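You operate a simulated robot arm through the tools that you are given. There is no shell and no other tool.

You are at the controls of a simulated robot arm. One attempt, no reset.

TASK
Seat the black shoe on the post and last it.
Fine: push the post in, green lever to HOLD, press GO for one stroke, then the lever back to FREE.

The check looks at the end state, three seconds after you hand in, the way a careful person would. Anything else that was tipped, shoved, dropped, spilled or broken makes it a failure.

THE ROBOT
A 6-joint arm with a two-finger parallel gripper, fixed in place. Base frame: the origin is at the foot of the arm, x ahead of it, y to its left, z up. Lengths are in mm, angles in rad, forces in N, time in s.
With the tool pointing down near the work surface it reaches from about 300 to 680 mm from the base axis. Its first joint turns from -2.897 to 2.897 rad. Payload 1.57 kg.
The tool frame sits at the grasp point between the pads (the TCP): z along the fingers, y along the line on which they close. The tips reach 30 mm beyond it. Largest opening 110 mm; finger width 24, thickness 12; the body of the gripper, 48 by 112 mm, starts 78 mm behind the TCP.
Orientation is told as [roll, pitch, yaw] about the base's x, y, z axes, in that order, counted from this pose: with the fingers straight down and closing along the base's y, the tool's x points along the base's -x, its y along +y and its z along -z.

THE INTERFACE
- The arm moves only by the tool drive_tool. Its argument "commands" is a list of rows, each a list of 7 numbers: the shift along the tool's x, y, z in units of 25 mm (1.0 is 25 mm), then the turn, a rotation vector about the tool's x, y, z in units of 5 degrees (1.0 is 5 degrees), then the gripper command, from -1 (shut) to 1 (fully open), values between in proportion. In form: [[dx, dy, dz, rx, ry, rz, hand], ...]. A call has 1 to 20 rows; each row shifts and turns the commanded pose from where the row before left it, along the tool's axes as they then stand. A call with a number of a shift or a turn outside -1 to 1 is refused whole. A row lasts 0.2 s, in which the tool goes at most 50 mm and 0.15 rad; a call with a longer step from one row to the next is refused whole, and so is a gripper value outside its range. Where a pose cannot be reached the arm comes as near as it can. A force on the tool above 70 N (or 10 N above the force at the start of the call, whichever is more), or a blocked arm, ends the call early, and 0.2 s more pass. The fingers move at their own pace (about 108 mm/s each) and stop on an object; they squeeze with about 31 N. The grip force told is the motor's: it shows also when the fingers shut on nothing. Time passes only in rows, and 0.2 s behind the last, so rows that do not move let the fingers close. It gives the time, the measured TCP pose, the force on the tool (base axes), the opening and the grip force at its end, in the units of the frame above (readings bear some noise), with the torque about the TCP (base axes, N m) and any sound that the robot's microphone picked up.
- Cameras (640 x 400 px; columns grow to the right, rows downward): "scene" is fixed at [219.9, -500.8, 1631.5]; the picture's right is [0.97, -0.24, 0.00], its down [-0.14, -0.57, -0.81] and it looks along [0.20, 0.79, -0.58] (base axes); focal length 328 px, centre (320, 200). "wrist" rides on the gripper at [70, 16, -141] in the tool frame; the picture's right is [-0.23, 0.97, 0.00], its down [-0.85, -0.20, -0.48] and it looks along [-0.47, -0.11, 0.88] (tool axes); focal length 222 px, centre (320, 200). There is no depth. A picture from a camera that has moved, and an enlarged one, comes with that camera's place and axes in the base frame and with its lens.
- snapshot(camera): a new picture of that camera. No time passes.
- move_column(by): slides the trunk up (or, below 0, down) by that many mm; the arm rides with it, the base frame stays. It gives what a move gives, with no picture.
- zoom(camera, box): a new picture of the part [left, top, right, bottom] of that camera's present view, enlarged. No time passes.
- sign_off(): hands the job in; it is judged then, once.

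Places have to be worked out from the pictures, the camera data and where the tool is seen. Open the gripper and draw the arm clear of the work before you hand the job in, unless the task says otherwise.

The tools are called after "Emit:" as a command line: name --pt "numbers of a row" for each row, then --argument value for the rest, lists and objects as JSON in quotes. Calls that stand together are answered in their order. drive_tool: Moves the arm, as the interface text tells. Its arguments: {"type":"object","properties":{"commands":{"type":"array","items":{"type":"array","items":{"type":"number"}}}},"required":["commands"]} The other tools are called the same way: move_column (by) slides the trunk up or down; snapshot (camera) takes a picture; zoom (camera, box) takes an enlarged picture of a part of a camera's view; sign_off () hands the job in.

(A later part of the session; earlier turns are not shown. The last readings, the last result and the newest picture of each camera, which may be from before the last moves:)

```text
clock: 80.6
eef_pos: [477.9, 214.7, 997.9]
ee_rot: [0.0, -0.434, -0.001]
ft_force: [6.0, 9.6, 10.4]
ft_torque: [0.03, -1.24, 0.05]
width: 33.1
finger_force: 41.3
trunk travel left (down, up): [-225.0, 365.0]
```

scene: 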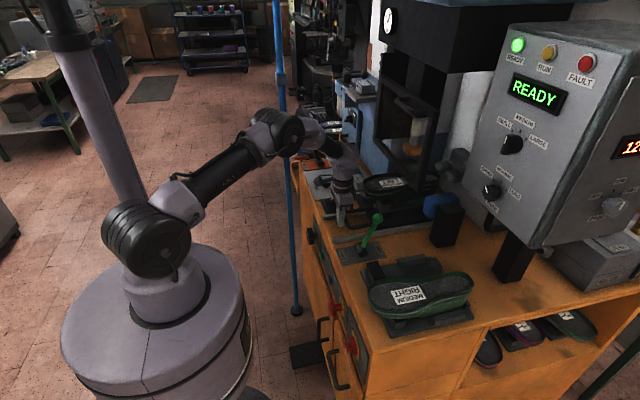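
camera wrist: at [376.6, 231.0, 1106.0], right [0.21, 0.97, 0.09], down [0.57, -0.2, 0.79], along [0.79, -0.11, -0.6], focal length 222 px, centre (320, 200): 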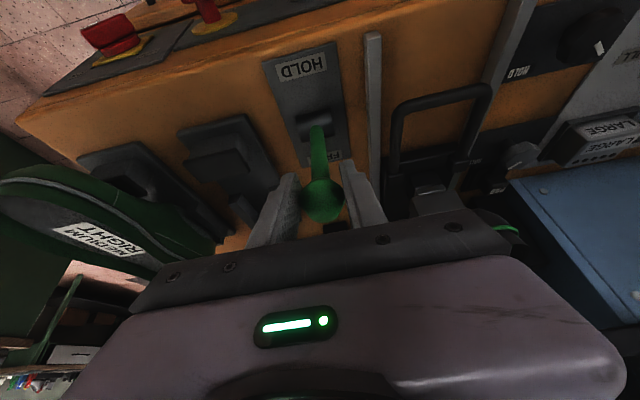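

Still moving with low force (≈6 N). Another small step.

Emit:
drive_tool --pt "0.2 0 0.03 0 0 0 -1" --pt "0 0 0 0 0 0 -1"

Emit:
zoom --camera "scene" --box '[300, 180, 430, 270]'

Emit:
snapshot --camera "wrist"

```text
clock: 81.2
eef_pos: [472.7, 214.7, 992.6]
ee_rot: [-0.004, -0.432, 0.004]
ft_force: [-0.6, 12.1, 0.5]
ft_torque: [0.0, -0.05, 0.17]
width: 31.6
finger_force: 40.4
trunk travel left (down, up): [-225.0, 365.0]
```

```text
4.44 times, centred on (365, 225) of scene
camera zoom: at [219.9, -500.8, 1631.5], right [0.97, -0.24, 0.0], down [-0.14, -0.57, -0.81], along [0.2, 0.79, -0.58], focal length 1459 px, centre (120, 89)
```

zoom: 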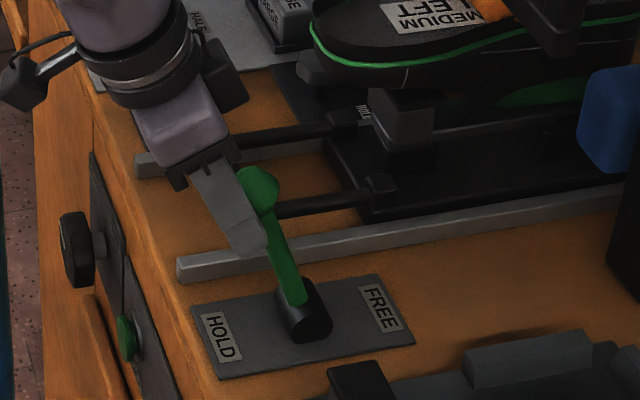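

```text
taken
camera wrist: at [350.0, 231.0, 1094.4], right [0.21, 0.97, 0.09], down [0.58, -0.19, 0.79], along [0.79, -0.11, -0.6], focal length 222 px, centre (320, 200)
```

wrist: 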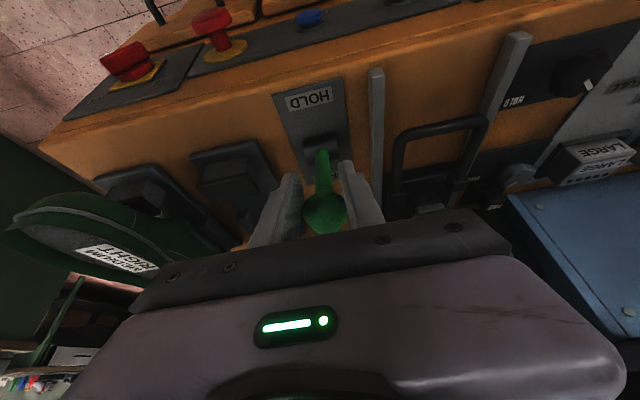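

The knob slipped a little in the fingers: the lever reached its stop at about −20°, leaning toward HOLD. Opening and withdrawing along the tool axis.

Emit:
drive_tool --pt "0 0 0 0 0 0 0.3" --pt "0 0 0 0 0 0 0.3" --pt "0 0 -0.4 0 0 0 0.3" --pt "0 0 -0.8 0 0 0 0.3" --pt "0 0 -0.9 0 0 0 0.3" --pt "0 0 -0.9 0 0 0 0.3"

Emit:
snapshot --camera "scene"

Emit:
zoom --camera "scene" --box '[300, 180, 430, 270]'

Emit:
snapshot --camera "wrist"

```text
clock: 82.6
eef_pos: [442.7, 215.4, 1063.9]
ee_rot: [-0.001, -0.434, 0.001]
ft_force: [-0.1, -1.0, 0.4]
ft_torque: [0.01, 0.02, 0.0]
width: 71.7
finger_force: 0.1
trunk travel left (down, up): [-225.0, 365.0]
```

```text
taken
```

scene: 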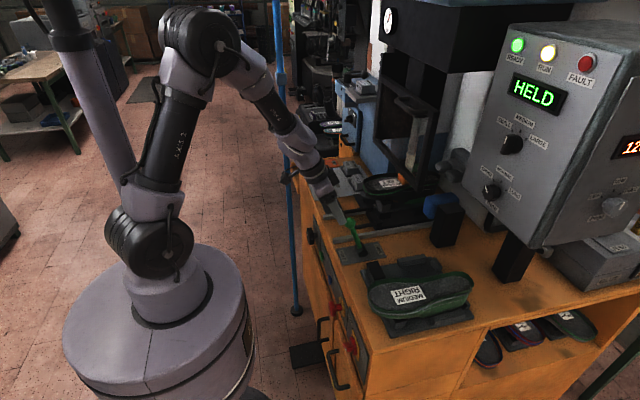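

```text
4.44 times, centred on (365, 225) of scene
camera zoom: at [219.9, -500.8, 1631.5], right [0.97, -0.24, 0.0], down [-0.14, -0.57, -0.81], along [0.2, 0.79, -0.58], focal length 1459 px, centre (120, 89)
```

zoom: 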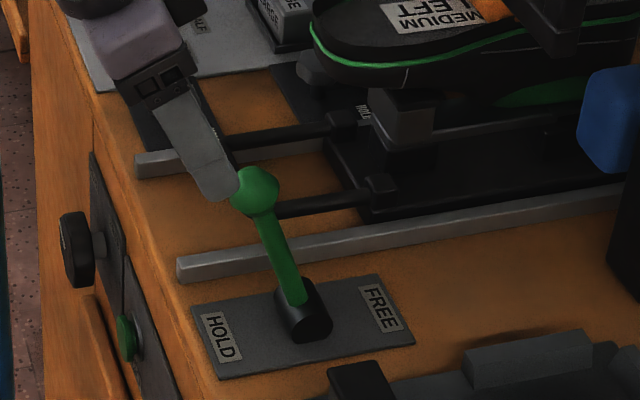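

```text
taken
camera wrist: at [319.7, 231.1, 1164.6], right [0.21, 0.97, 0.09], down [0.57, -0.2, 0.79], along [0.79, -0.11, -0.6], focal length 222 px, centre (320, 200)
```

wrist: 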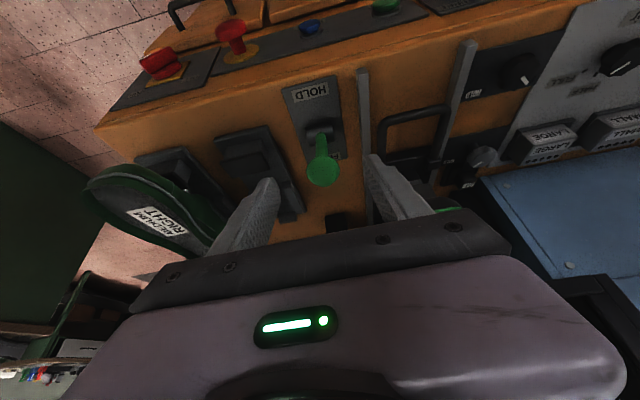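

The display now shows HELD and the RUN lamp is on, so the carriage and lever are right. Next is GO at ≈(434, 351, 741) on the front face; I'll swing round in front of the machine with closed fingers tilted 45°.

Emit:
drive_tool --pt "0.88 0.777 -0.032 0 0 0 0.3" --pt "0.88 0.777 -0.032 0 0 0 -1" --pt "0.88 0.777 -0.032 0 0 0 -1" --pt "0.88 0.777 -0.032 0 0 0 -1" --pt "0.88 0.777 -0.032 0 0 0 -1" --pt "0.88 0.777 -0.032 0 0 0 -1" --pt "0.88 0.777 -0.032 0 0 0 -1" --pt "0 0 0 0 -1 0 -1" --pt "0 0 0 0 -1 0 -1" --pt "0 0 0 0 -1 0 -1" --pt "0 0 0 0 -1 0 -1"

Emit:
snapshot --camera "wrist"

Emit:
snapshot --camera "scene"

```text
clock: 85.0
eef_pos: [301.6, 349.8, 1003.6]
ee_rot: [-0.002, -0.785, 0.001]
ft_force: [-0.3, 0.2, -0.1]
ft_torque: [-0.01, -0.01, -0.03]
width: 0.0
finger_force: 21.5
trunk travel left (down, up): [-225.0, 365.0]
```

```text
taken
camera wrist: at [152.1, 365.5, 1055.1], right [0.16, 0.97, 0.16], down [0.27, -0.2, 0.94], along [0.95, -0.11, -0.29], focal length 222 px, centre (320, 200)
```

wrist: 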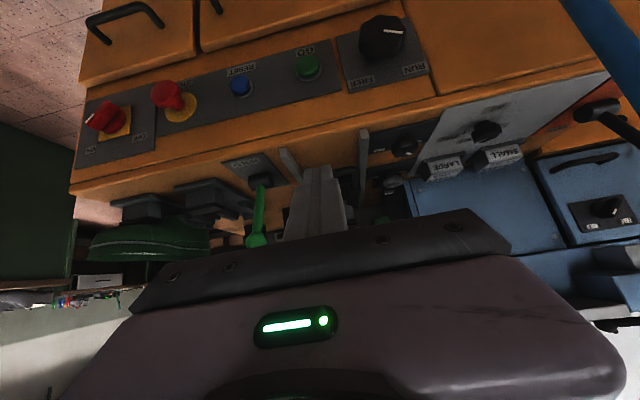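

```text
taken
```

scene: 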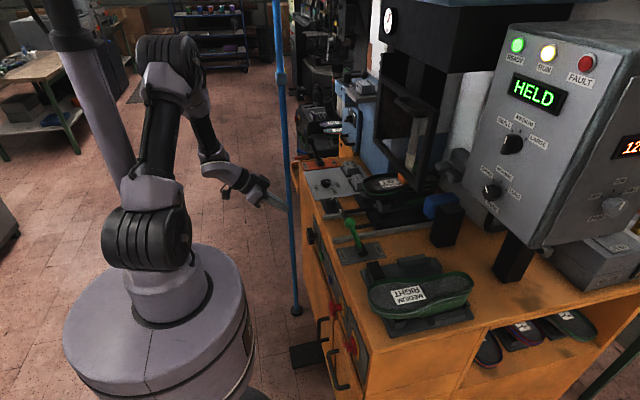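

GO is confirmed at ≈(434, 350.5, 742). Descending in front of the panel to the height of the button.

Emit:
drive_tool --pt "0.666 0.005 0.905 0 0 0 -1" --pt "0.666 0.005 0.905 0 0 0 -1" --pt "0.666 0.005 0.905 0 0 0 -1" --pt "0.666 0.005 0.905 0 0 0 -1" --pt "0.666 0.005 0.905 0 0 0 -1" --pt "0.666 0.005 0.905 0 0 0 -1" --pt "0.666 0.005 0.905 0 0 0 -1" --pt "0.666 0.005 0.905 0 0 0 -1" --pt "0.666 0.005 0.905 0 0 0 -1"

Emit:
snapshot --camera "wrist"

Emit:
zoom --camera "scene" --box '[220, 180, 380, 320]'

```text
clock: 87.0
eef_pos: [339.6, 349.5, 750.4]
ee_rot: [-0.002, -0.783, 0.002]
ft_force: [-0.1, -0.4, 0.4]
ft_torque: [0.01, 0.04, 0.03]
width: 0.0
finger_force: 21.3
trunk travel left (down, up): [-225.0, 365.0]
```

```text
taken
camera wrist: at [189.4, 365.3, 804.0], right [0.16, 0.97, 0.16], down [0.27, -0.2, 0.94], along [0.95, -0.11, -0.29], focal length 222 px, centre (320, 200)
```

wrist: 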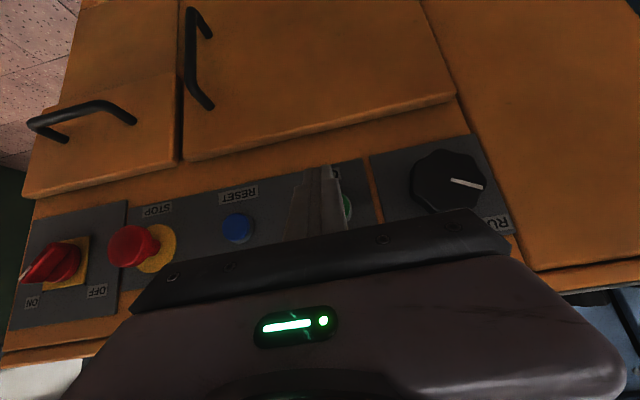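

```text
2.86 times, centred on (300, 250) of scene
camera zoom: at [219.9, -500.8, 1631.5], right [0.97, -0.24, 0.0], down [-0.14, -0.57, -0.81], along [0.2, 0.79, -0.58], focal length 938 px, centre (377, 57)
```

zoom: 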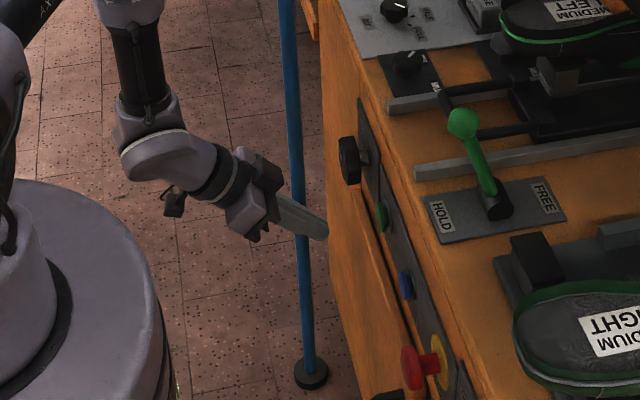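

The fingertip is in front of the panel. Zooming to check the lateral alignment with GO.

Emit:
zoom --camera "wrist" --box '[270, 140, 390, 230]'

Emit:
zoom --camera "scene" --box '[285, 220, 365, 285]'

```text
4.44 times, centred on (330, 185) of wrist
camera zoom: at [189.4, 365.3, 804.0], right [0.16, 0.97, 0.16], down [0.27, -0.2, 0.94], along [0.95, -0.11, -0.29], focal length 987 px, centre (276, 267)
```

zoom: 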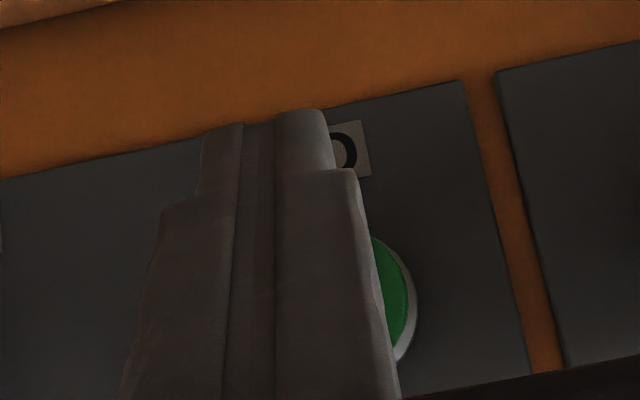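

```text
6.15 times, centred on (325, 252) of scene
camera zoom: at [219.9, -500.8, 1631.5], right [0.97, -0.24, 0.0], down [-0.14, -0.57, -0.81], along [0.2, 0.79, -0.58], focal length 2020 px, centre (289, -123)
```

zoom: 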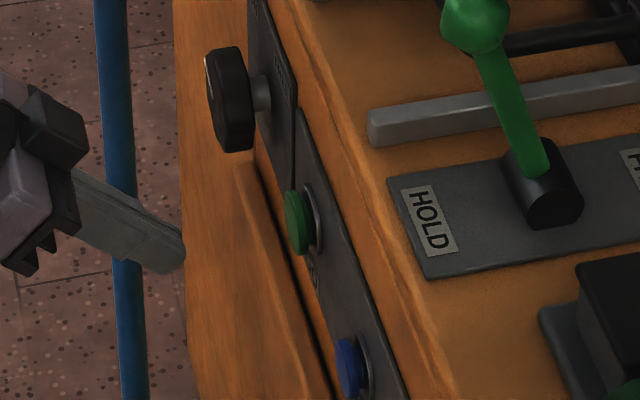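

Aligned with GO in y. Approaching to just short of the button.

Emit:
drive_tool --pt "-0.41 0.02 0.368 0 0 0 -1" --pt "-0.41 0.02 0.368 0 0 0 -1" --pt "-0.41 0 0.368 0 0 0 -1" --pt "-0.3 0 0.3 0 0 0 -1"

Emit:
zoom --camera "scene" --box '[285, 220, 365, 285]'

```text
clock: 88.0
eef_pos: [391.0, 351.1, 754.8]
ee_rot: [-0.002, -0.784, 0.002]
ft_force: [0.7, 1.1, 0.1]
ft_torque: [-0.01, -0.01, 0.0]
width: 0.2
finger_force: 21.3
trunk travel left (down, up): [-225.0, 365.0]
```

```text
6.15 times, centred on (325, 252) of scene
camera zoom: at [219.9, -500.8, 1631.5], right [0.97, -0.24, 0.0], down [-0.14, -0.57, -0.81], along [0.2, 0.79, -0.58], focal length 2020 px, centre (289, -123)
```

zoom: 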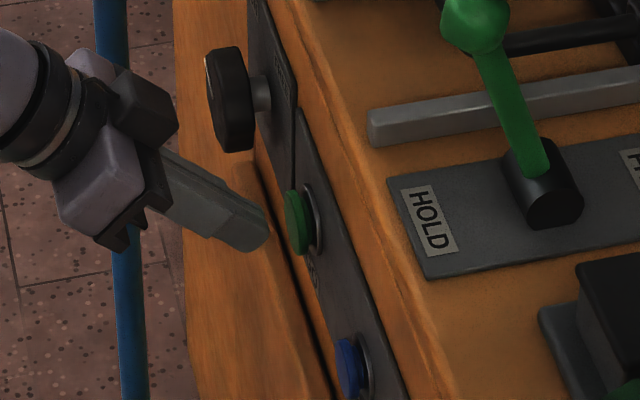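

The tip is just short of the button and slightly low; I'll raise it ~4 mm while closing the gap.

Emit:
drive_tool --pt "-0.25 0 0.05 0 0 0 -1" --pt "-0.146 0 0.12 0 0 0 -1"

Emit:
zoom --camera "scene" --box '[285, 220, 365, 285]'

```text
clock: 88.6
eef_pos: [400.4, 352.1, 759.5]
ee_rot: [-0.003, -0.784, 0.002]
ft_force: [-0.8, 0.1, 0.2]
ft_torque: [0.03, 0.0, 0.03]
width: 0.0
finger_force: 21.2
trunk travel left (down, up): [-225.0, 365.0]
```

```text
6.15 times, centred on (325, 252) of scene
camera zoom: at [219.9, -500.8, 1631.5], right [0.97, -0.24, 0.0], down [-0.14, -0.57, -0.81], along [0.2, 0.79, -0.58], focal length 2020 px, centre (289, -123)
```

zoom: 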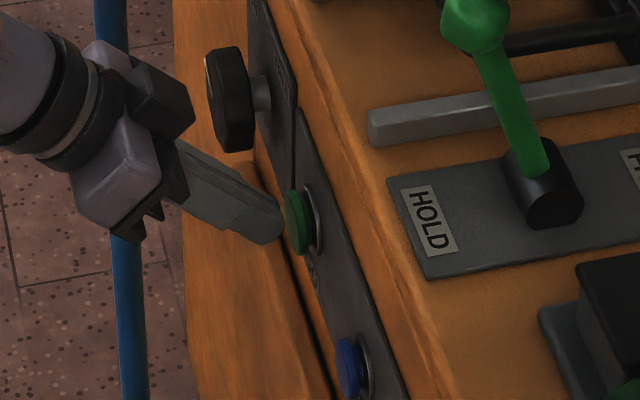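

The tip is right at the button face. Pressing in with a small step.

Emit:
drive_tool --pt "-0.11 0 0.11 0 0 0 -1"

Emit:
zoom --camera "scene" --box '[285, 220, 365, 285]'

Emit:
zoom --camera "scene" --box '[490, 20, 620, 110]'

```text
clock: 89.0
eef_pos: [404.5, 352.1, 759.9]
ee_rot: [-0.003, -0.783, 0.002]
ft_force: [-1.5, -1.3, -1.1]
ft_torque: [0.01, 0.03, -0.02]
width: 0.0
finger_force: 21.3
trunk travel left (down, up): [-225.0, 365.0]
```

```text
6.15 times, centred on (325, 252) of scene
camera zoom: at [219.9, -500.8, 1631.5], right [0.97, -0.24, 0.0], down [-0.14, -0.57, -0.81], along [0.2, 0.79, -0.58], focal length 2020 px, centre (289, -123)
```

zoom: 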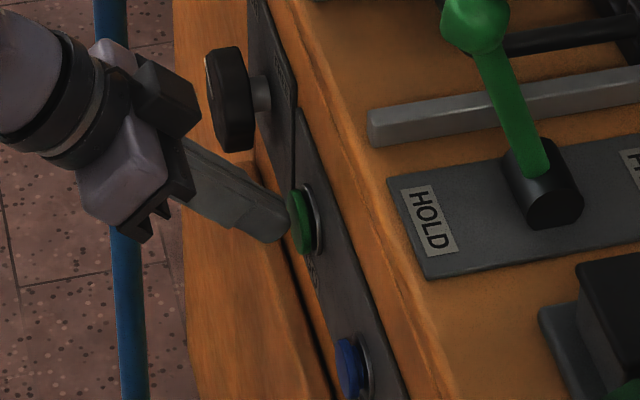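

```text
4.44 times, centred on (555, 65) of scene
camera zoom: at [219.9, -500.8, 1631.5], right [0.97, -0.24, 0.0], down [-0.14, -0.57, -0.81], along [0.2, 0.79, -0.58], focal length 1459 px, centre (-724, 800)
```

zoom: 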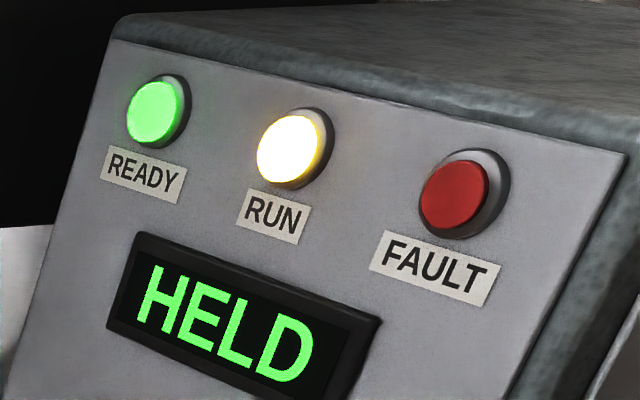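

Contact just starting; display still HELD. Pressing a bit more.

Emit:
drive_tool --pt "-0.11 0 0.11 0 0 0 -1"

Emit:
zoom --camera "scene" --box '[490, 20, 620, 110]'

Emit:
zoom --camera "scene" --box '[285, 220, 365, 285]'

```text
clock: 89.4
eef_pos: [407.2, 352.1, 759.0]
ee_rot: [-0.003, -0.785, 0.003]
ft_force: [-7.9, 2.5, 1.2]
ft_torque: [0.08, 0.05, 0.02]
width: 0.0
finger_force: 21.3
trunk travel left (down, up): [-225.0, 365.0]
heard: click
```

```text
4.44 times, centred on (555, 65) of scene
camera zoom: at [219.9, -500.8, 1631.5], right [0.97, -0.24, 0.0], down [-0.14, -0.57, -0.81], along [0.2, 0.79, -0.58], focal length 1459 px, centre (-724, 800)
```

zoom: 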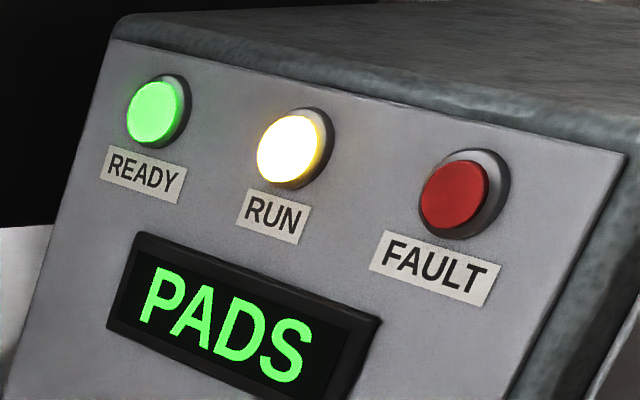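

```text
6.15 times, centred on (325, 252) of scene
camera zoom: at [219.9, -500.8, 1631.5], right [0.97, -0.24, 0.0], down [-0.14, -0.57, -0.81], along [0.2, 0.79, -0.58], focal length 2020 px, centre (289, -123)
```

zoom: 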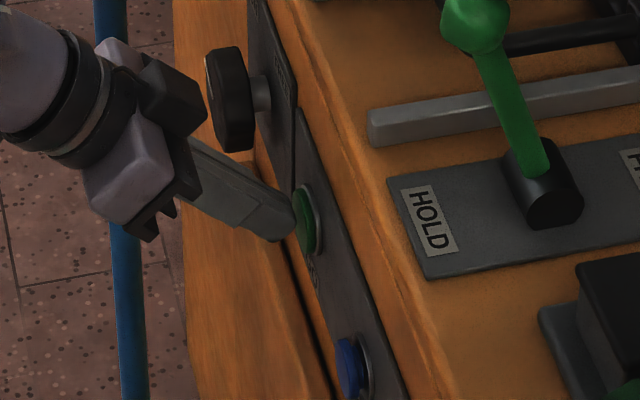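

A click, and the display switched to PADS: the stroke has started. Releasing the button by backing straight off.

Emit:
drive_tool --pt "0.2 0 -0.2 0 0 0 -1" --pt "0.5 0 -0.5 0 0 0 -1" --pt "0.5 0 -0.5 0 0 0 -1" --pt "0 0 0 0 0 0 -1"

Emit:
snapshot --camera "scene"

Emit:
zoom --camera "scene" --box '[350, 110, 500, 230]'

```text
clock: 90.4
eef_pos: [366.0, 352.4, 758.9]
ee_rot: [-0.003, -0.783, 0.002]
ft_force: [0.0, -0.7, 0.8]
ft_torque: [0.03, -0.01, 0.01]
width: 0.0
finger_force: 21.4
trunk travel left (down, up): [-225.0, 365.0]
```

```text
taken
```

scene: 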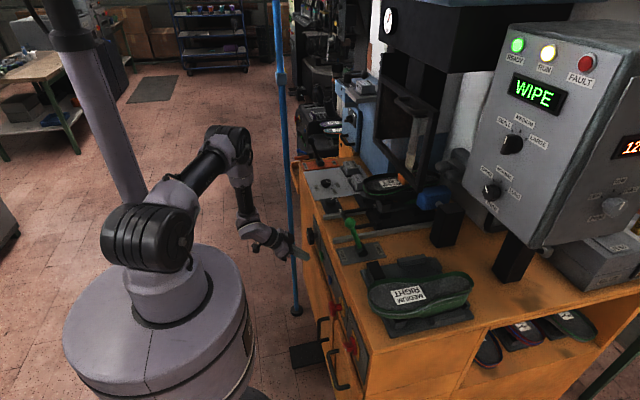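

```text
3.33 times, centred on (425, 170) of scene
camera zoom: at [219.9, -500.8, 1631.5], right [0.97, -0.24, 0.0], down [-0.14, -0.57, -0.81], along [0.2, 0.79, -0.58], focal length 1094 px, centre (-30, 300)
```

zoom: 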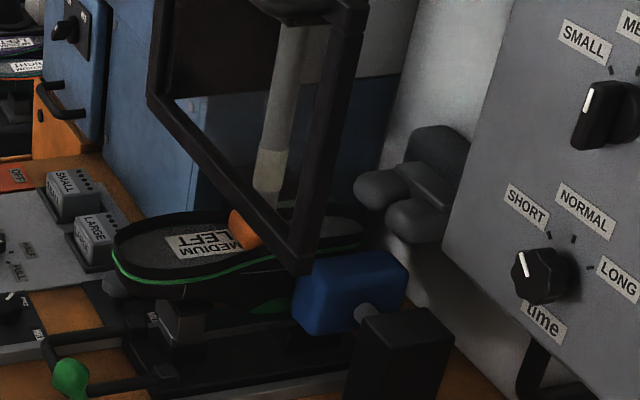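

The cycle has moved on to WIPE. Waiting with the arm still.

Emit:
drive_tool --pt "0 0 0 0 0 0 -1" --pt "0 0 0 0 0 0 -1" --pt "0 0 0 0 0 0 -1" --pt "0 0 0 0 0 0 -1" --pt "0 0 0 0 0 0 -1" --pt "0 0 0 0 0 0 -1" --pt "0 0 0 0 0 0 -1" --pt "0 0 0 0 0 0 -1"

Emit:
zoom --camera "scene" --box '[490, 20, 620, 110]'

Emit:
zoom --camera "scene" --box '[350, 110, 500, 230]'

```text
clock: 92.2
eef_pos: [366.4, 352.3, 759.0]
ee_rot: [-0.001, -0.783, 0.0]
ft_force: [0.5, -0.4, 0.4]
ft_torque: [-0.01, -0.03, 0.01]
width: 0.0
finger_force: 21.6
trunk travel left (down, up): [-225.0, 365.0]
```

```text
4.44 times, centred on (555, 65) of scene
camera zoom: at [219.9, -500.8, 1631.5], right [0.97, -0.24, 0.0], down [-0.14, -0.57, -0.81], along [0.2, 0.79, -0.58], focal length 1459 px, centre (-724, 800)
```

zoom: 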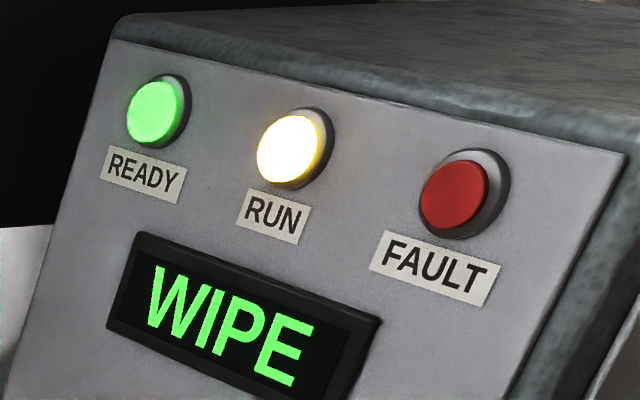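

```text
3.33 times, centred on (425, 170) of scene
camera zoom: at [219.9, -500.8, 1631.5], right [0.97, -0.24, 0.0], down [-0.14, -0.57, -0.81], along [0.2, 0.79, -0.58], focal length 1094 px, centre (-30, 300)
```

zoom: 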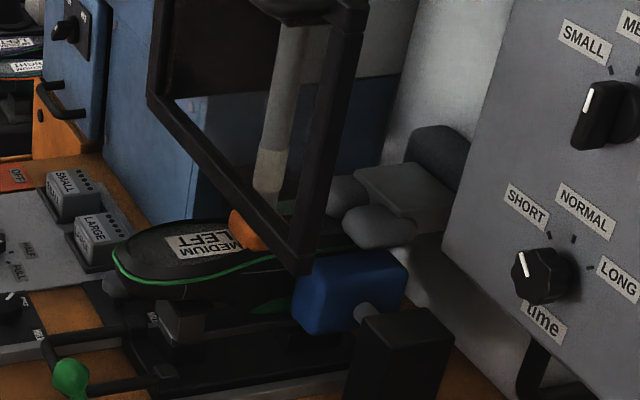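

The wiper has come forward over the shoe. Continuing to wait for the stroke to finish.

Emit:
drive_tool --pt "0 0 0 0 0 0 -1" --pt "0 0 0 0 0 0 -1" --pt "0 0 0 0 0 0 -1" --pt "0 0 0 0 0 0 -1" --pt "0 0 0 0 0 0 -1" --pt "0 0 0 0 0 0 -1" --pt "0 0 0 0 0 0 -1" --pt "0 0 0 0 0 0 -1" --pt "0 0 0 0 0 0 -1" --pt "0 0 0 0 0 0 -1" --pt "0 0 0 0 0 0 -1" --pt "0 0 0 0 0 0 -1"

Emit:
zoom --camera "scene" --box '[490, 20, 620, 110]'

Emit:
zoom --camera "scene" --box '[350, 110, 500, 230]'

```text
clock: 94.8
eef_pos: [366.4, 352.4, 760.2]
ee_rot: [-0.002, -0.784, 0.001]
ft_force: [-0.4, -0.5, -0.8]
ft_torque: [-0.03, -0.02, 0.01]
width: 0.2
finger_force: 22.2
trunk travel left (down, up): [-225.0, 365.0]
```

```text
4.44 times, centred on (555, 65) of scene
camera zoom: at [219.9, -500.8, 1631.5], right [0.97, -0.24, 0.0], down [-0.14, -0.57, -0.81], along [0.2, 0.79, -0.58], focal length 1459 px, centre (-724, 800)
```

zoom: 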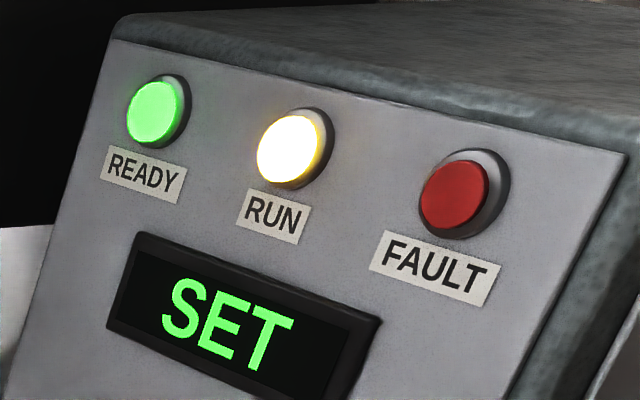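

```text
3.33 times, centred on (425, 170) of scene
camera zoom: at [219.9, -500.8, 1631.5], right [0.97, -0.24, 0.0], down [-0.14, -0.57, -0.81], along [0.2, 0.79, -0.58], focal length 1094 px, centre (-30, 300)
```

zoom: 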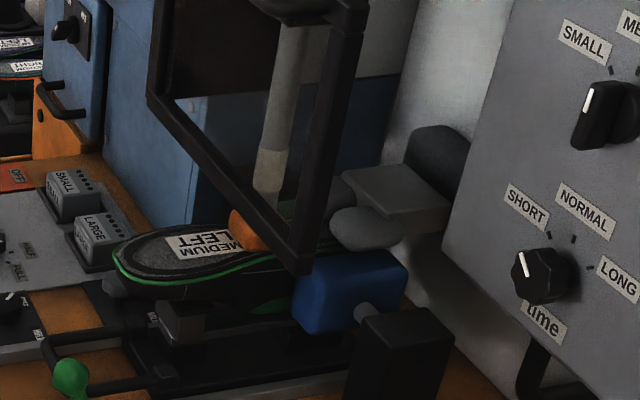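

The display says SET and the margin looks folded in. Waiting for the stroke to complete.

Emit:
drive_tool --pt "0 0 0 0 0 0 -1" --pt "0 0 0 0 0 0 -1" --pt "0 0 0 0 0 0 -1" --pt "0 0 0 0 0 0 -1" --pt "0 0 0 0 0 0 -1" --pt "0 0 0 0 0 0 -1" --pt "0 0 0 0 0 0 -1" --pt "0 0 0 0 0 0 -1" --pt "0 0 0 0 0 0 -1" --pt "0 0 0 0 0 0 -1" --pt "0 0 0 0 0 0 -1" --pt "0 0 0 0 0 0 -1"

Emit:
zoom --camera "scene" --box '[490, 20, 620, 110]'

Emit:
zoom --camera "scene" --box '[350, 110, 500, 230]'

```text
clock: 97.4
eef_pos: [366.1, 352.7, 759.5]
ee_rot: [-0.003, -0.784, 0.001]
ft_force: [-0.2, -0.1, 0.7]
ft_torque: [-0.02, 0.01, -0.01]
width: 0.0
finger_force: 21.5
trunk travel left (down, up): [-225.0, 365.0]
```

```text
4.44 times, centred on (555, 65) of scene
camera zoom: at [219.9, -500.8, 1631.5], right [0.97, -0.24, 0.0], down [-0.14, -0.57, -0.81], along [0.2, 0.79, -0.58], focal length 1459 px, centre (-724, 800)
```

zoom: 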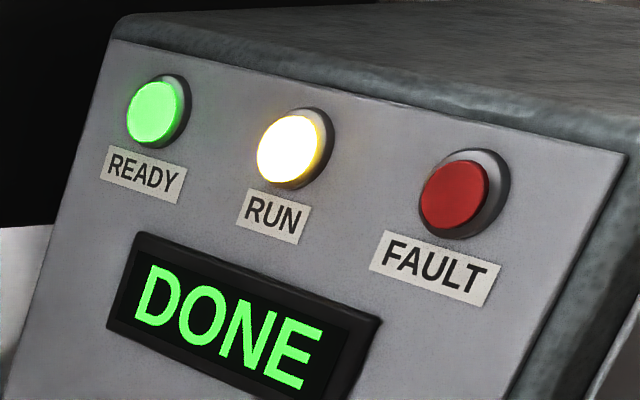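

```text
3.33 times, centred on (425, 170) of scene
camera zoom: at [219.9, -500.8, 1631.5], right [0.97, -0.24, 0.0], down [-0.14, -0.57, -0.81], along [0.2, 0.79, -0.58], focal length 1094 px, centre (-30, 300)
```

zoom: 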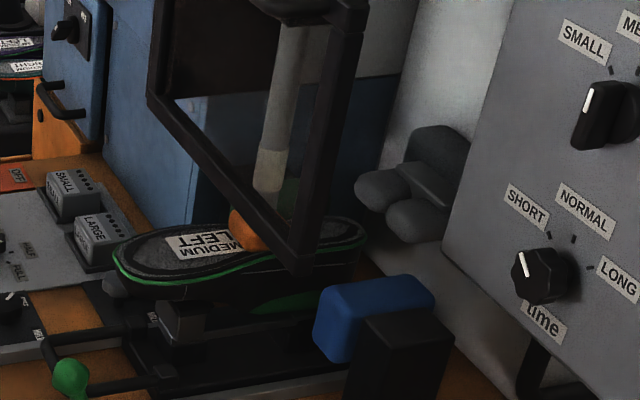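

DONE: the stroke has finished and the wiper and pads have retracted. Now the lever goes back to FREE; moving back out and up the same way I came.

Emit:
drive_tool --pt "-0.562 0 -0.977 0 0 0 -1" --pt "-0.562 0 -0.977 0 0 0 -1" --pt "-0.562 0 -0.977 0 0 0 -1" --pt "-0.562 0 -0.977 0 0 0 -1" --pt "-0.562 0 -0.977 0 0 0 -1" --pt "-0.562 0 -0.977 0 0 0 -1" --pt "-0.562 0 -0.977 0 0 0 -1" --pt "-0.562 0 -0.977 0 0 0 -1" --pt "-0.562 0 -0.977 0 0 0 -1" --pt "0 0 0 0 1 0 0.3" --pt "0 0 0 0 1 0 0.3" --pt "0 0 0 0 1 0 0.3" --pt "0 0 0 0 1 0 0.3"

Emit:
snapshot --camera "wrist"

```text
clock: 100.2
eef_pos: [300.8, 350.8, 1003.3]
ee_rot: [0.0, -0.431, 0.002]
ft_force: [-0.4, 0.6, 0.4]
ft_torque: [0.01, -0.01, -0.01]
width: 71.5
finger_force: 0.0
trunk travel left (down, up): [-225.0, 365.0]
```

```text
taken
camera wrist: at [178.1, 367.5, 1104.4], right [0.21, 0.97, 0.09], down [0.58, -0.2, 0.79], along [0.79, -0.11, -0.6], focal length 222 px, centre (320, 200)
```

wrist: 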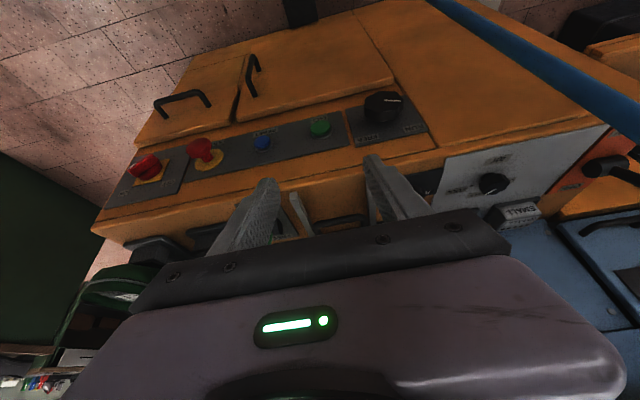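

Moving to a pre-grasp pose above the lever knob at its HOLD position.

Emit:
drive_tool --pt "-0.5 -0.4 -0.3 0 0 0 0.3" --pt "-0.969 -0.767 0.054 0 0 0 0.3" --pt "-0.969 -0.767 0.054 0 0 0 0.3" --pt "-0.969 -0.767 0.054 0 0 0 0.3" --pt "-0.969 -0.767 0.054 0 0 0 0.3" --pt "-0.969 -0.767 0.054 0 0 0 0.3" --pt "-0.969 -0.767 0.054 0 0 0 0.3" --pt "-0.469 -0.367 0.35 0 0 0 0.3" --pt "0 0 0 0 0 0 0.3"

Emit:
snapshot --camera "wrist"

Emit:
zoom --camera "scene" --box '[300, 180, 430, 270]'

```text
clock: 102.2
eef_pos: [458.4, 218.1, 1066.4]
ee_rot: [-0.001, -0.434, 0.003]
ft_force: [0.8, -0.1, 0.1]
ft_torque: [-0.04, -0.01, 0.01]
width: 71.4
finger_force: 0.1
trunk travel left (down, up): [-225.0, 365.0]
```

```text
taken
camera wrist: at [335.5, 233.6, 1167.5], right [0.21, 0.97, 0.09], down [0.57, -0.2, 0.79], along [0.79, -0.11, -0.6], focal length 222 px, centre (320, 200)
```

wrist: 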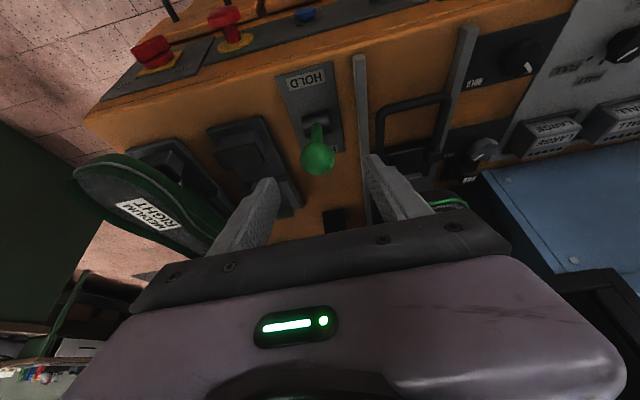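

```text
4.44 times, centred on (365, 225) of scene
camera zoom: at [219.9, -500.8, 1631.5], right [0.97, -0.24, 0.0], down [-0.14, -0.57, -0.81], along [0.2, 0.79, -0.58], focal length 1459 px, centre (120, 89)
```

zoom: 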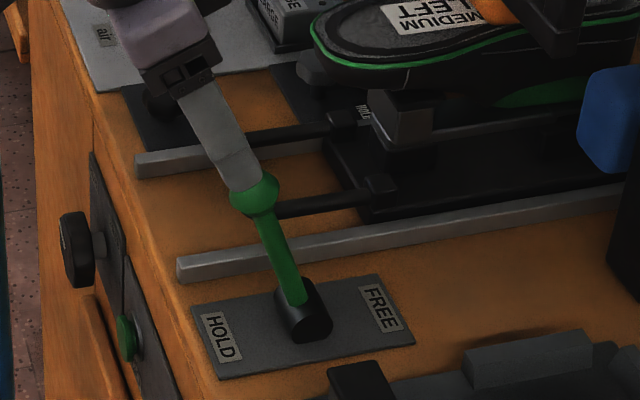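

Same relative view as at the first grasp. Advancing 70 mm along the tool axis and closing on the knob.

Emit:
drive_tool --pt "0 -0.02 0.6 0 0 0 0.3" --pt "0 -0.02 0.6 0 0 0 0.3" --pt "0 0 0.6 0 0 0 0.3" --pt "0 0 0.6 0 0 0 0.3" --pt "0 0 0.4 0 0 0 0.3" --pt "0 0 0 0 0 0 0.3"

Emit:
snapshot --camera "wrist"

```text
clock: 103.6
eef_pos: [489.3, 218.0, 1004.6]
ee_rot: [-0.002, -0.434, 0.003]
ft_force: [0.3, 0.8, 0.4]
ft_torque: [0.02, 0.02, 0.02]
width: 71.7
finger_force: 0.1
trunk travel left (down, up): [-225.0, 365.0]
```

```text
taken
camera wrist: at [365.5, 233.0, 1104.7], right [0.21, 0.97, 0.09], down [0.57, -0.2, 0.79], along [0.79, -0.11, -0.6], focal length 222 px, centre (320, 200)
```

wrist: 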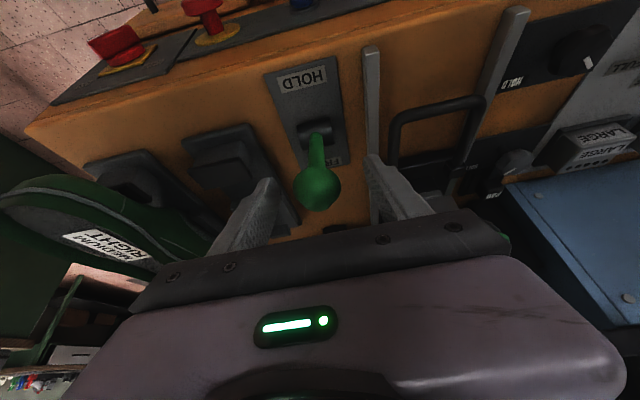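

The knob is ~2 mm to the left of centre; correcting y and closing.

Emit:
drive_tool --pt "0 -0.08 0.06 0 0 0 0.3" --pt "0 0 0 0 0 0 -1" --pt "0 0 0 0 0 0 -1" --pt "0 0 0 0 0 0 -1"

Emit:
snapshot --camera "wrist"

```text
clock: 104.6
eef_pos: [490.2, 215.3, 1002.2]
ee_rot: [-0.003, -0.435, 0.004]
ft_force: [1.0, -1.2, 0.1]
ft_torque: [-0.03, -0.11, -0.07]
width: 33.0
finger_force: 40.9
trunk travel left (down, up): [-225.0, 365.0]
```

```text
taken
camera wrist: at [366.2, 230.9, 1102.9], right [0.21, 0.97, 0.09], down [0.57, -0.2, 0.79], along [0.79, -0.11, -0.6], focal length 222 px, centre (320, 200)
```

wrist: 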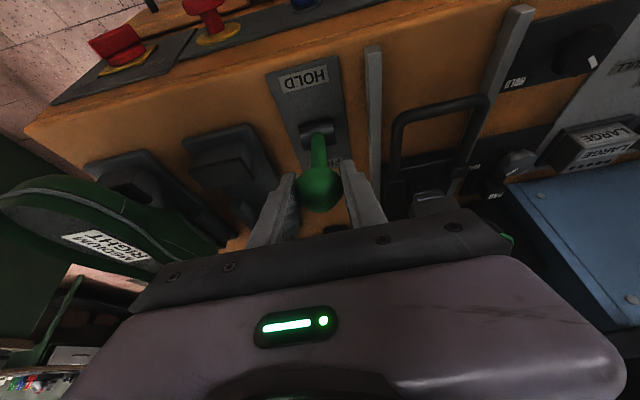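

Gripped cleanly. Swinging the lever back along the arc toward FREE.

Emit:
drive_tool --pt "-0.443 0 0.063 0 0 0 -1" --pt "-0.436 0 0.097 0 0 0 -1" --pt "-0.426 0 0.137 0 0 0 -1" --pt "-0.414 0 0.171 0 0 0 -1"

Emit:
zoom --camera "scene" --box '[300, 180, 430, 270]'

```text
clock: 105.6
eef_pos: [532.7, 214.8, 1012.0]
ee_rot: [-0.003, -0.435, 0.003]
ft_force: [-9.3, 4.7, -1.4]
ft_torque: [0.15, 1.2, -0.01]
width: 33.4
finger_force: 40.9
trunk travel left (down, up): [-225.0, 365.0]
```

```text
4.44 times, centred on (365, 225) of scene
camera zoom: at [219.9, -500.8, 1631.5], right [0.97, -0.24, 0.0], down [-0.14, -0.57, -0.81], along [0.2, 0.79, -0.58], focal length 1459 px, centre (120, 89)
```

zoom: 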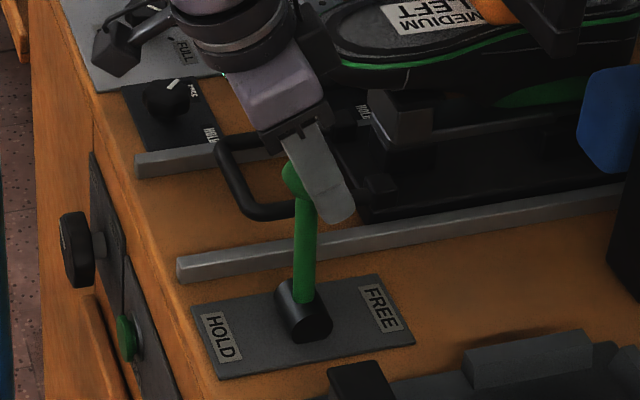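

At vertical, smooth. Continuing to the FREE end.

Emit:
drive_tool --pt "-0.398 0 0.207 0 0 0 -1" --pt "-0.379 0 0.238 0 0 0 -1" --pt "-0.355 0 0.271 0 0 0 -1" --pt "-0.333 0 0.299 0 0 0 -1" --pt "-0.1 0 0.1 0 0 0 -1"

Emit:
snapshot --camera "scene"

Emit:
zoom --camera "scene" --box '[300, 180, 430, 270]'

```text
clock: 106.8
eef_pos: [580.2, 214.7, 1002.1]
ee_rot: [-0.003, -0.437, 0.001]
ft_force: [-3.5, 0.3, 13.1]
ft_torque: [-0.02, 1.22, -0.04]
width: 33.8
finger_force: 41.9
trunk travel left (down, up): [-225.0, 365.0]
```

```text
taken
```

scene: 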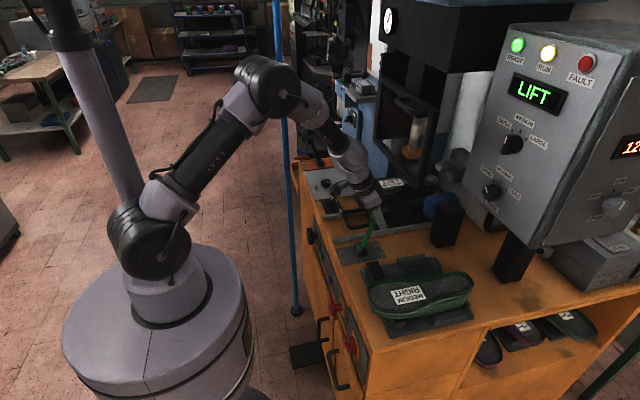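

```text
4.44 times, centred on (365, 225) of scene
camera zoom: at [219.9, -500.8, 1631.5], right [0.97, -0.24, 0.0], down [-0.14, -0.57, -0.81], along [0.2, 0.79, -0.58], focal length 1459 px, centre (120, 89)
```

zoom: 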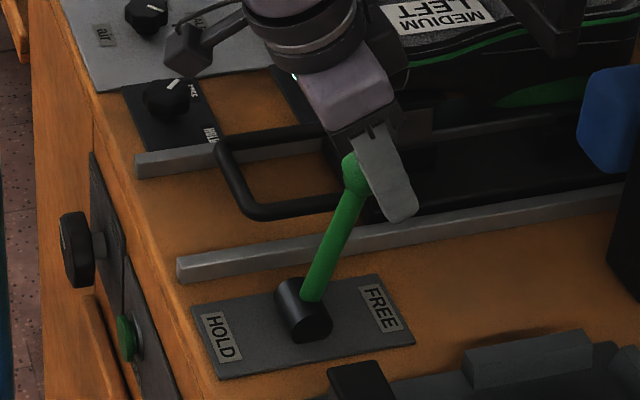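

The display shows LIFT (ram rising) and the lever is at the FREE side. A small extra nudge to make sure it's against its stop.

Emit:
drive_tool --pt "-0.16 0 0.15 0 0 0 -1" --pt "0 0 0 0 0 0 -1"

Emit:
snapshot --camera "wrist"

Emit:
zoom --camera "scene" --box '[300, 180, 430, 270]'

```text
clock: 107.4
eef_pos: [584.7, 215.4, 1000.0]
ee_rot: [-0.001, -0.437, 0.0]
ft_force: [-0.7, 1.7, 12.4]
ft_torque: [0.07, 1.03, -0.13]
width: 33.3
finger_force: 41.5
trunk travel left (down, up): [-225.0, 365.0]
```

```text
taken
camera wrist: at [462.0, 230.9, 1100.1], right [0.21, 0.97, 0.09], down [0.57, -0.2, 0.8], along [0.79, -0.11, -0.6], focal length 222 px, centre (320, 200)
```

wrist: 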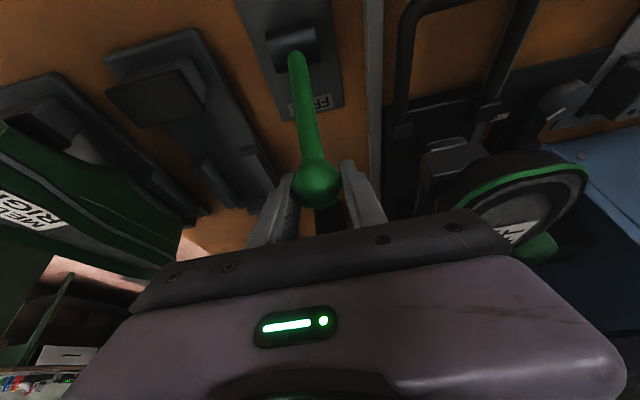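

```text
4.44 times, centred on (365, 225) of scene
camera zoom: at [219.9, -500.8, 1631.5], right [0.97, -0.24, 0.0], down [-0.14, -0.57, -0.81], along [0.2, 0.79, -0.58], focal length 1459 px, centre (120, 89)
```

zoom: 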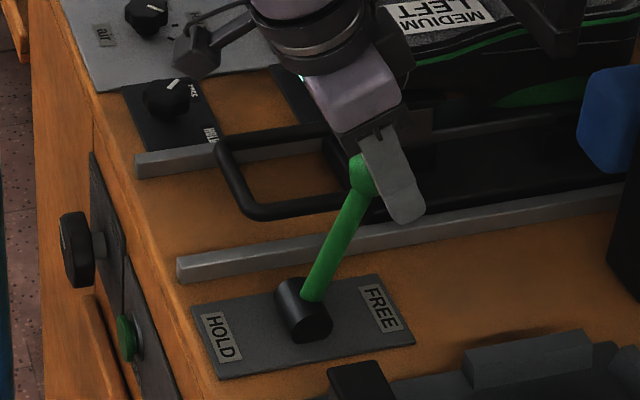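

The lever stands where it was originally, at FREE. Opening the fingers and withdrawing along the tool axis.

Emit:
drive_tool --pt "0 0 0 0 0 0 0.3" --pt "0 0 0 0 0 0 0.3" --pt "0 0 -0.4 0 0 0 0.3" --pt "0 0 -0.8 0 0 0 0.3" --pt "0 0 -0.9 0 0 0 0.3" --pt "0 0 -0.9 0 0 0 0.3" --pt "0.5 0 -0.8 0 0 0 0.3"

Emit:
snapshot --camera "scene"

Emit:
zoom --camera "scene" --box '[300, 180, 430, 270]'

Emit:
snapshot --camera "wrist"

```text
clock: 109.0
eef_pos: [532.8, 214.4, 1081.7]
ee_rot: [-0.002, -0.436, 0.002]
ft_force: [0.0, -0.1, 0.4]
ft_torque: [0.01, -0.01, 0.04]
width: 71.6
finger_force: 0.1
trunk travel left (down, up): [-225.0, 365.0]
```

```text
taken
```

scene: 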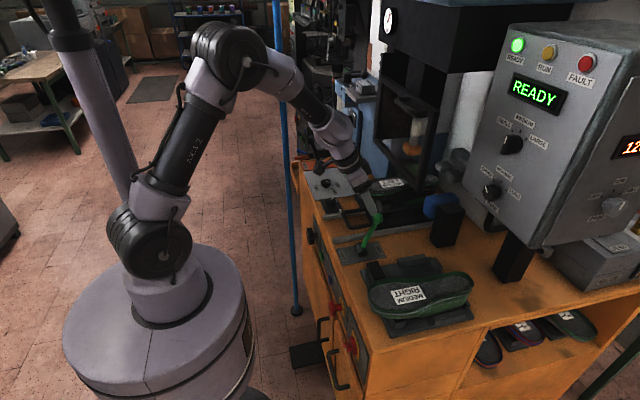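

```text
4.44 times, centred on (365, 225) of scene
camera zoom: at [219.9, -500.8, 1631.5], right [0.97, -0.24, 0.0], down [-0.14, -0.57, -0.81], along [0.2, 0.79, -0.58], focal length 1459 px, centre (120, 89)
```

zoom: 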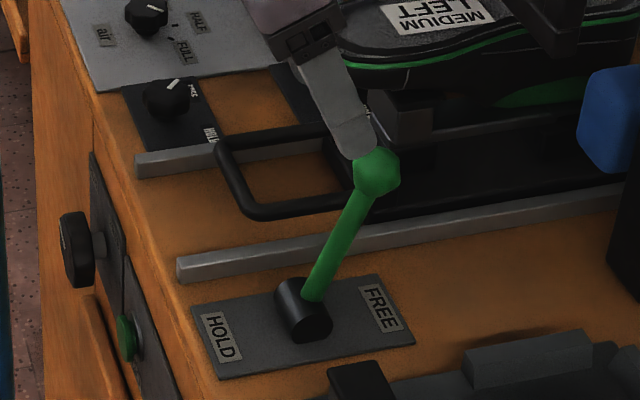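

```text
taken
camera wrist: at [409.5, 230.2, 1182.2], right [0.21, 0.97, 0.09], down [0.57, -0.2, 0.79], along [0.79, -0.11, -0.6], focal length 222 px, centre (320, 200)
```

wrist: 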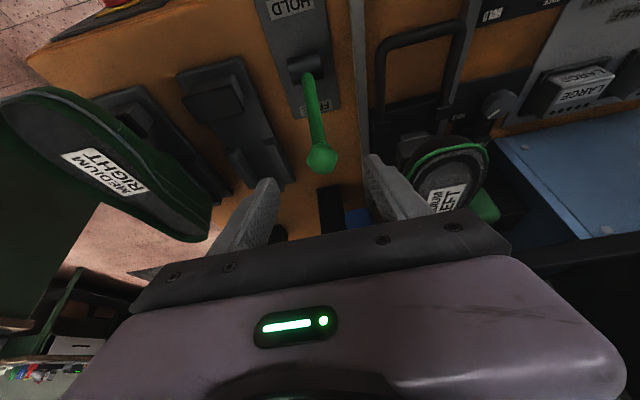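

READY is back, RUN is off and the lever sits exactly at its original FREE position. Checking the shoe's condition closely.

Emit:
zoom --camera "scene" --box '[350, 130, 470, 215]'

Emit:
zoom --camera "scene" --box '[490, 20, 620, 110]'

Emit:
zoom --camera "wrist" --box '[380, 110, 520, 230]'

```text
4.71 times, centred on (410, 172) of scene
camera zoom: at [219.9, -500.8, 1631.5], right [0.97, -0.24, 0.0], down [-0.14, -0.57, -0.81], along [0.2, 0.79, -0.58], focal length 1545 px, centre (-104, 329)
```

zoom: 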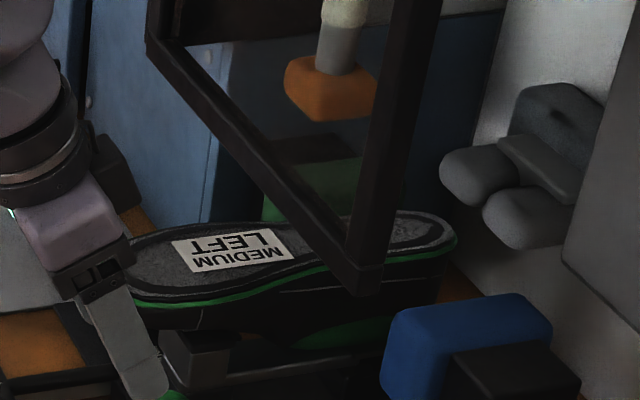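

```text
4.44 times, centred on (555, 65) of scene
camera zoom: at [219.9, -500.8, 1631.5], right [0.97, -0.24, 0.0], down [-0.14, -0.57, -0.81], along [0.2, 0.79, -0.58], focal length 1459 px, centre (-724, 800)
```

zoom: 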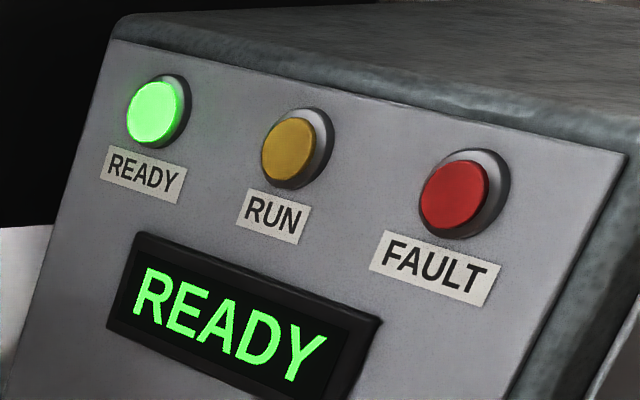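

```text
3.33 times, centred on (450, 170) of wrist
camera zoom: at [409.5, 230.2, 1182.2], right [0.21, 0.97, 0.09], down [0.57, -0.2, 0.79], along [0.79, -0.11, -0.6], focal length 740 px, centre (-113, 300)
```

zoom: 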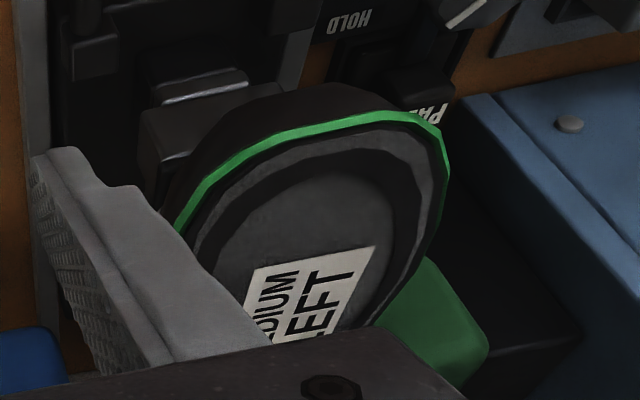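

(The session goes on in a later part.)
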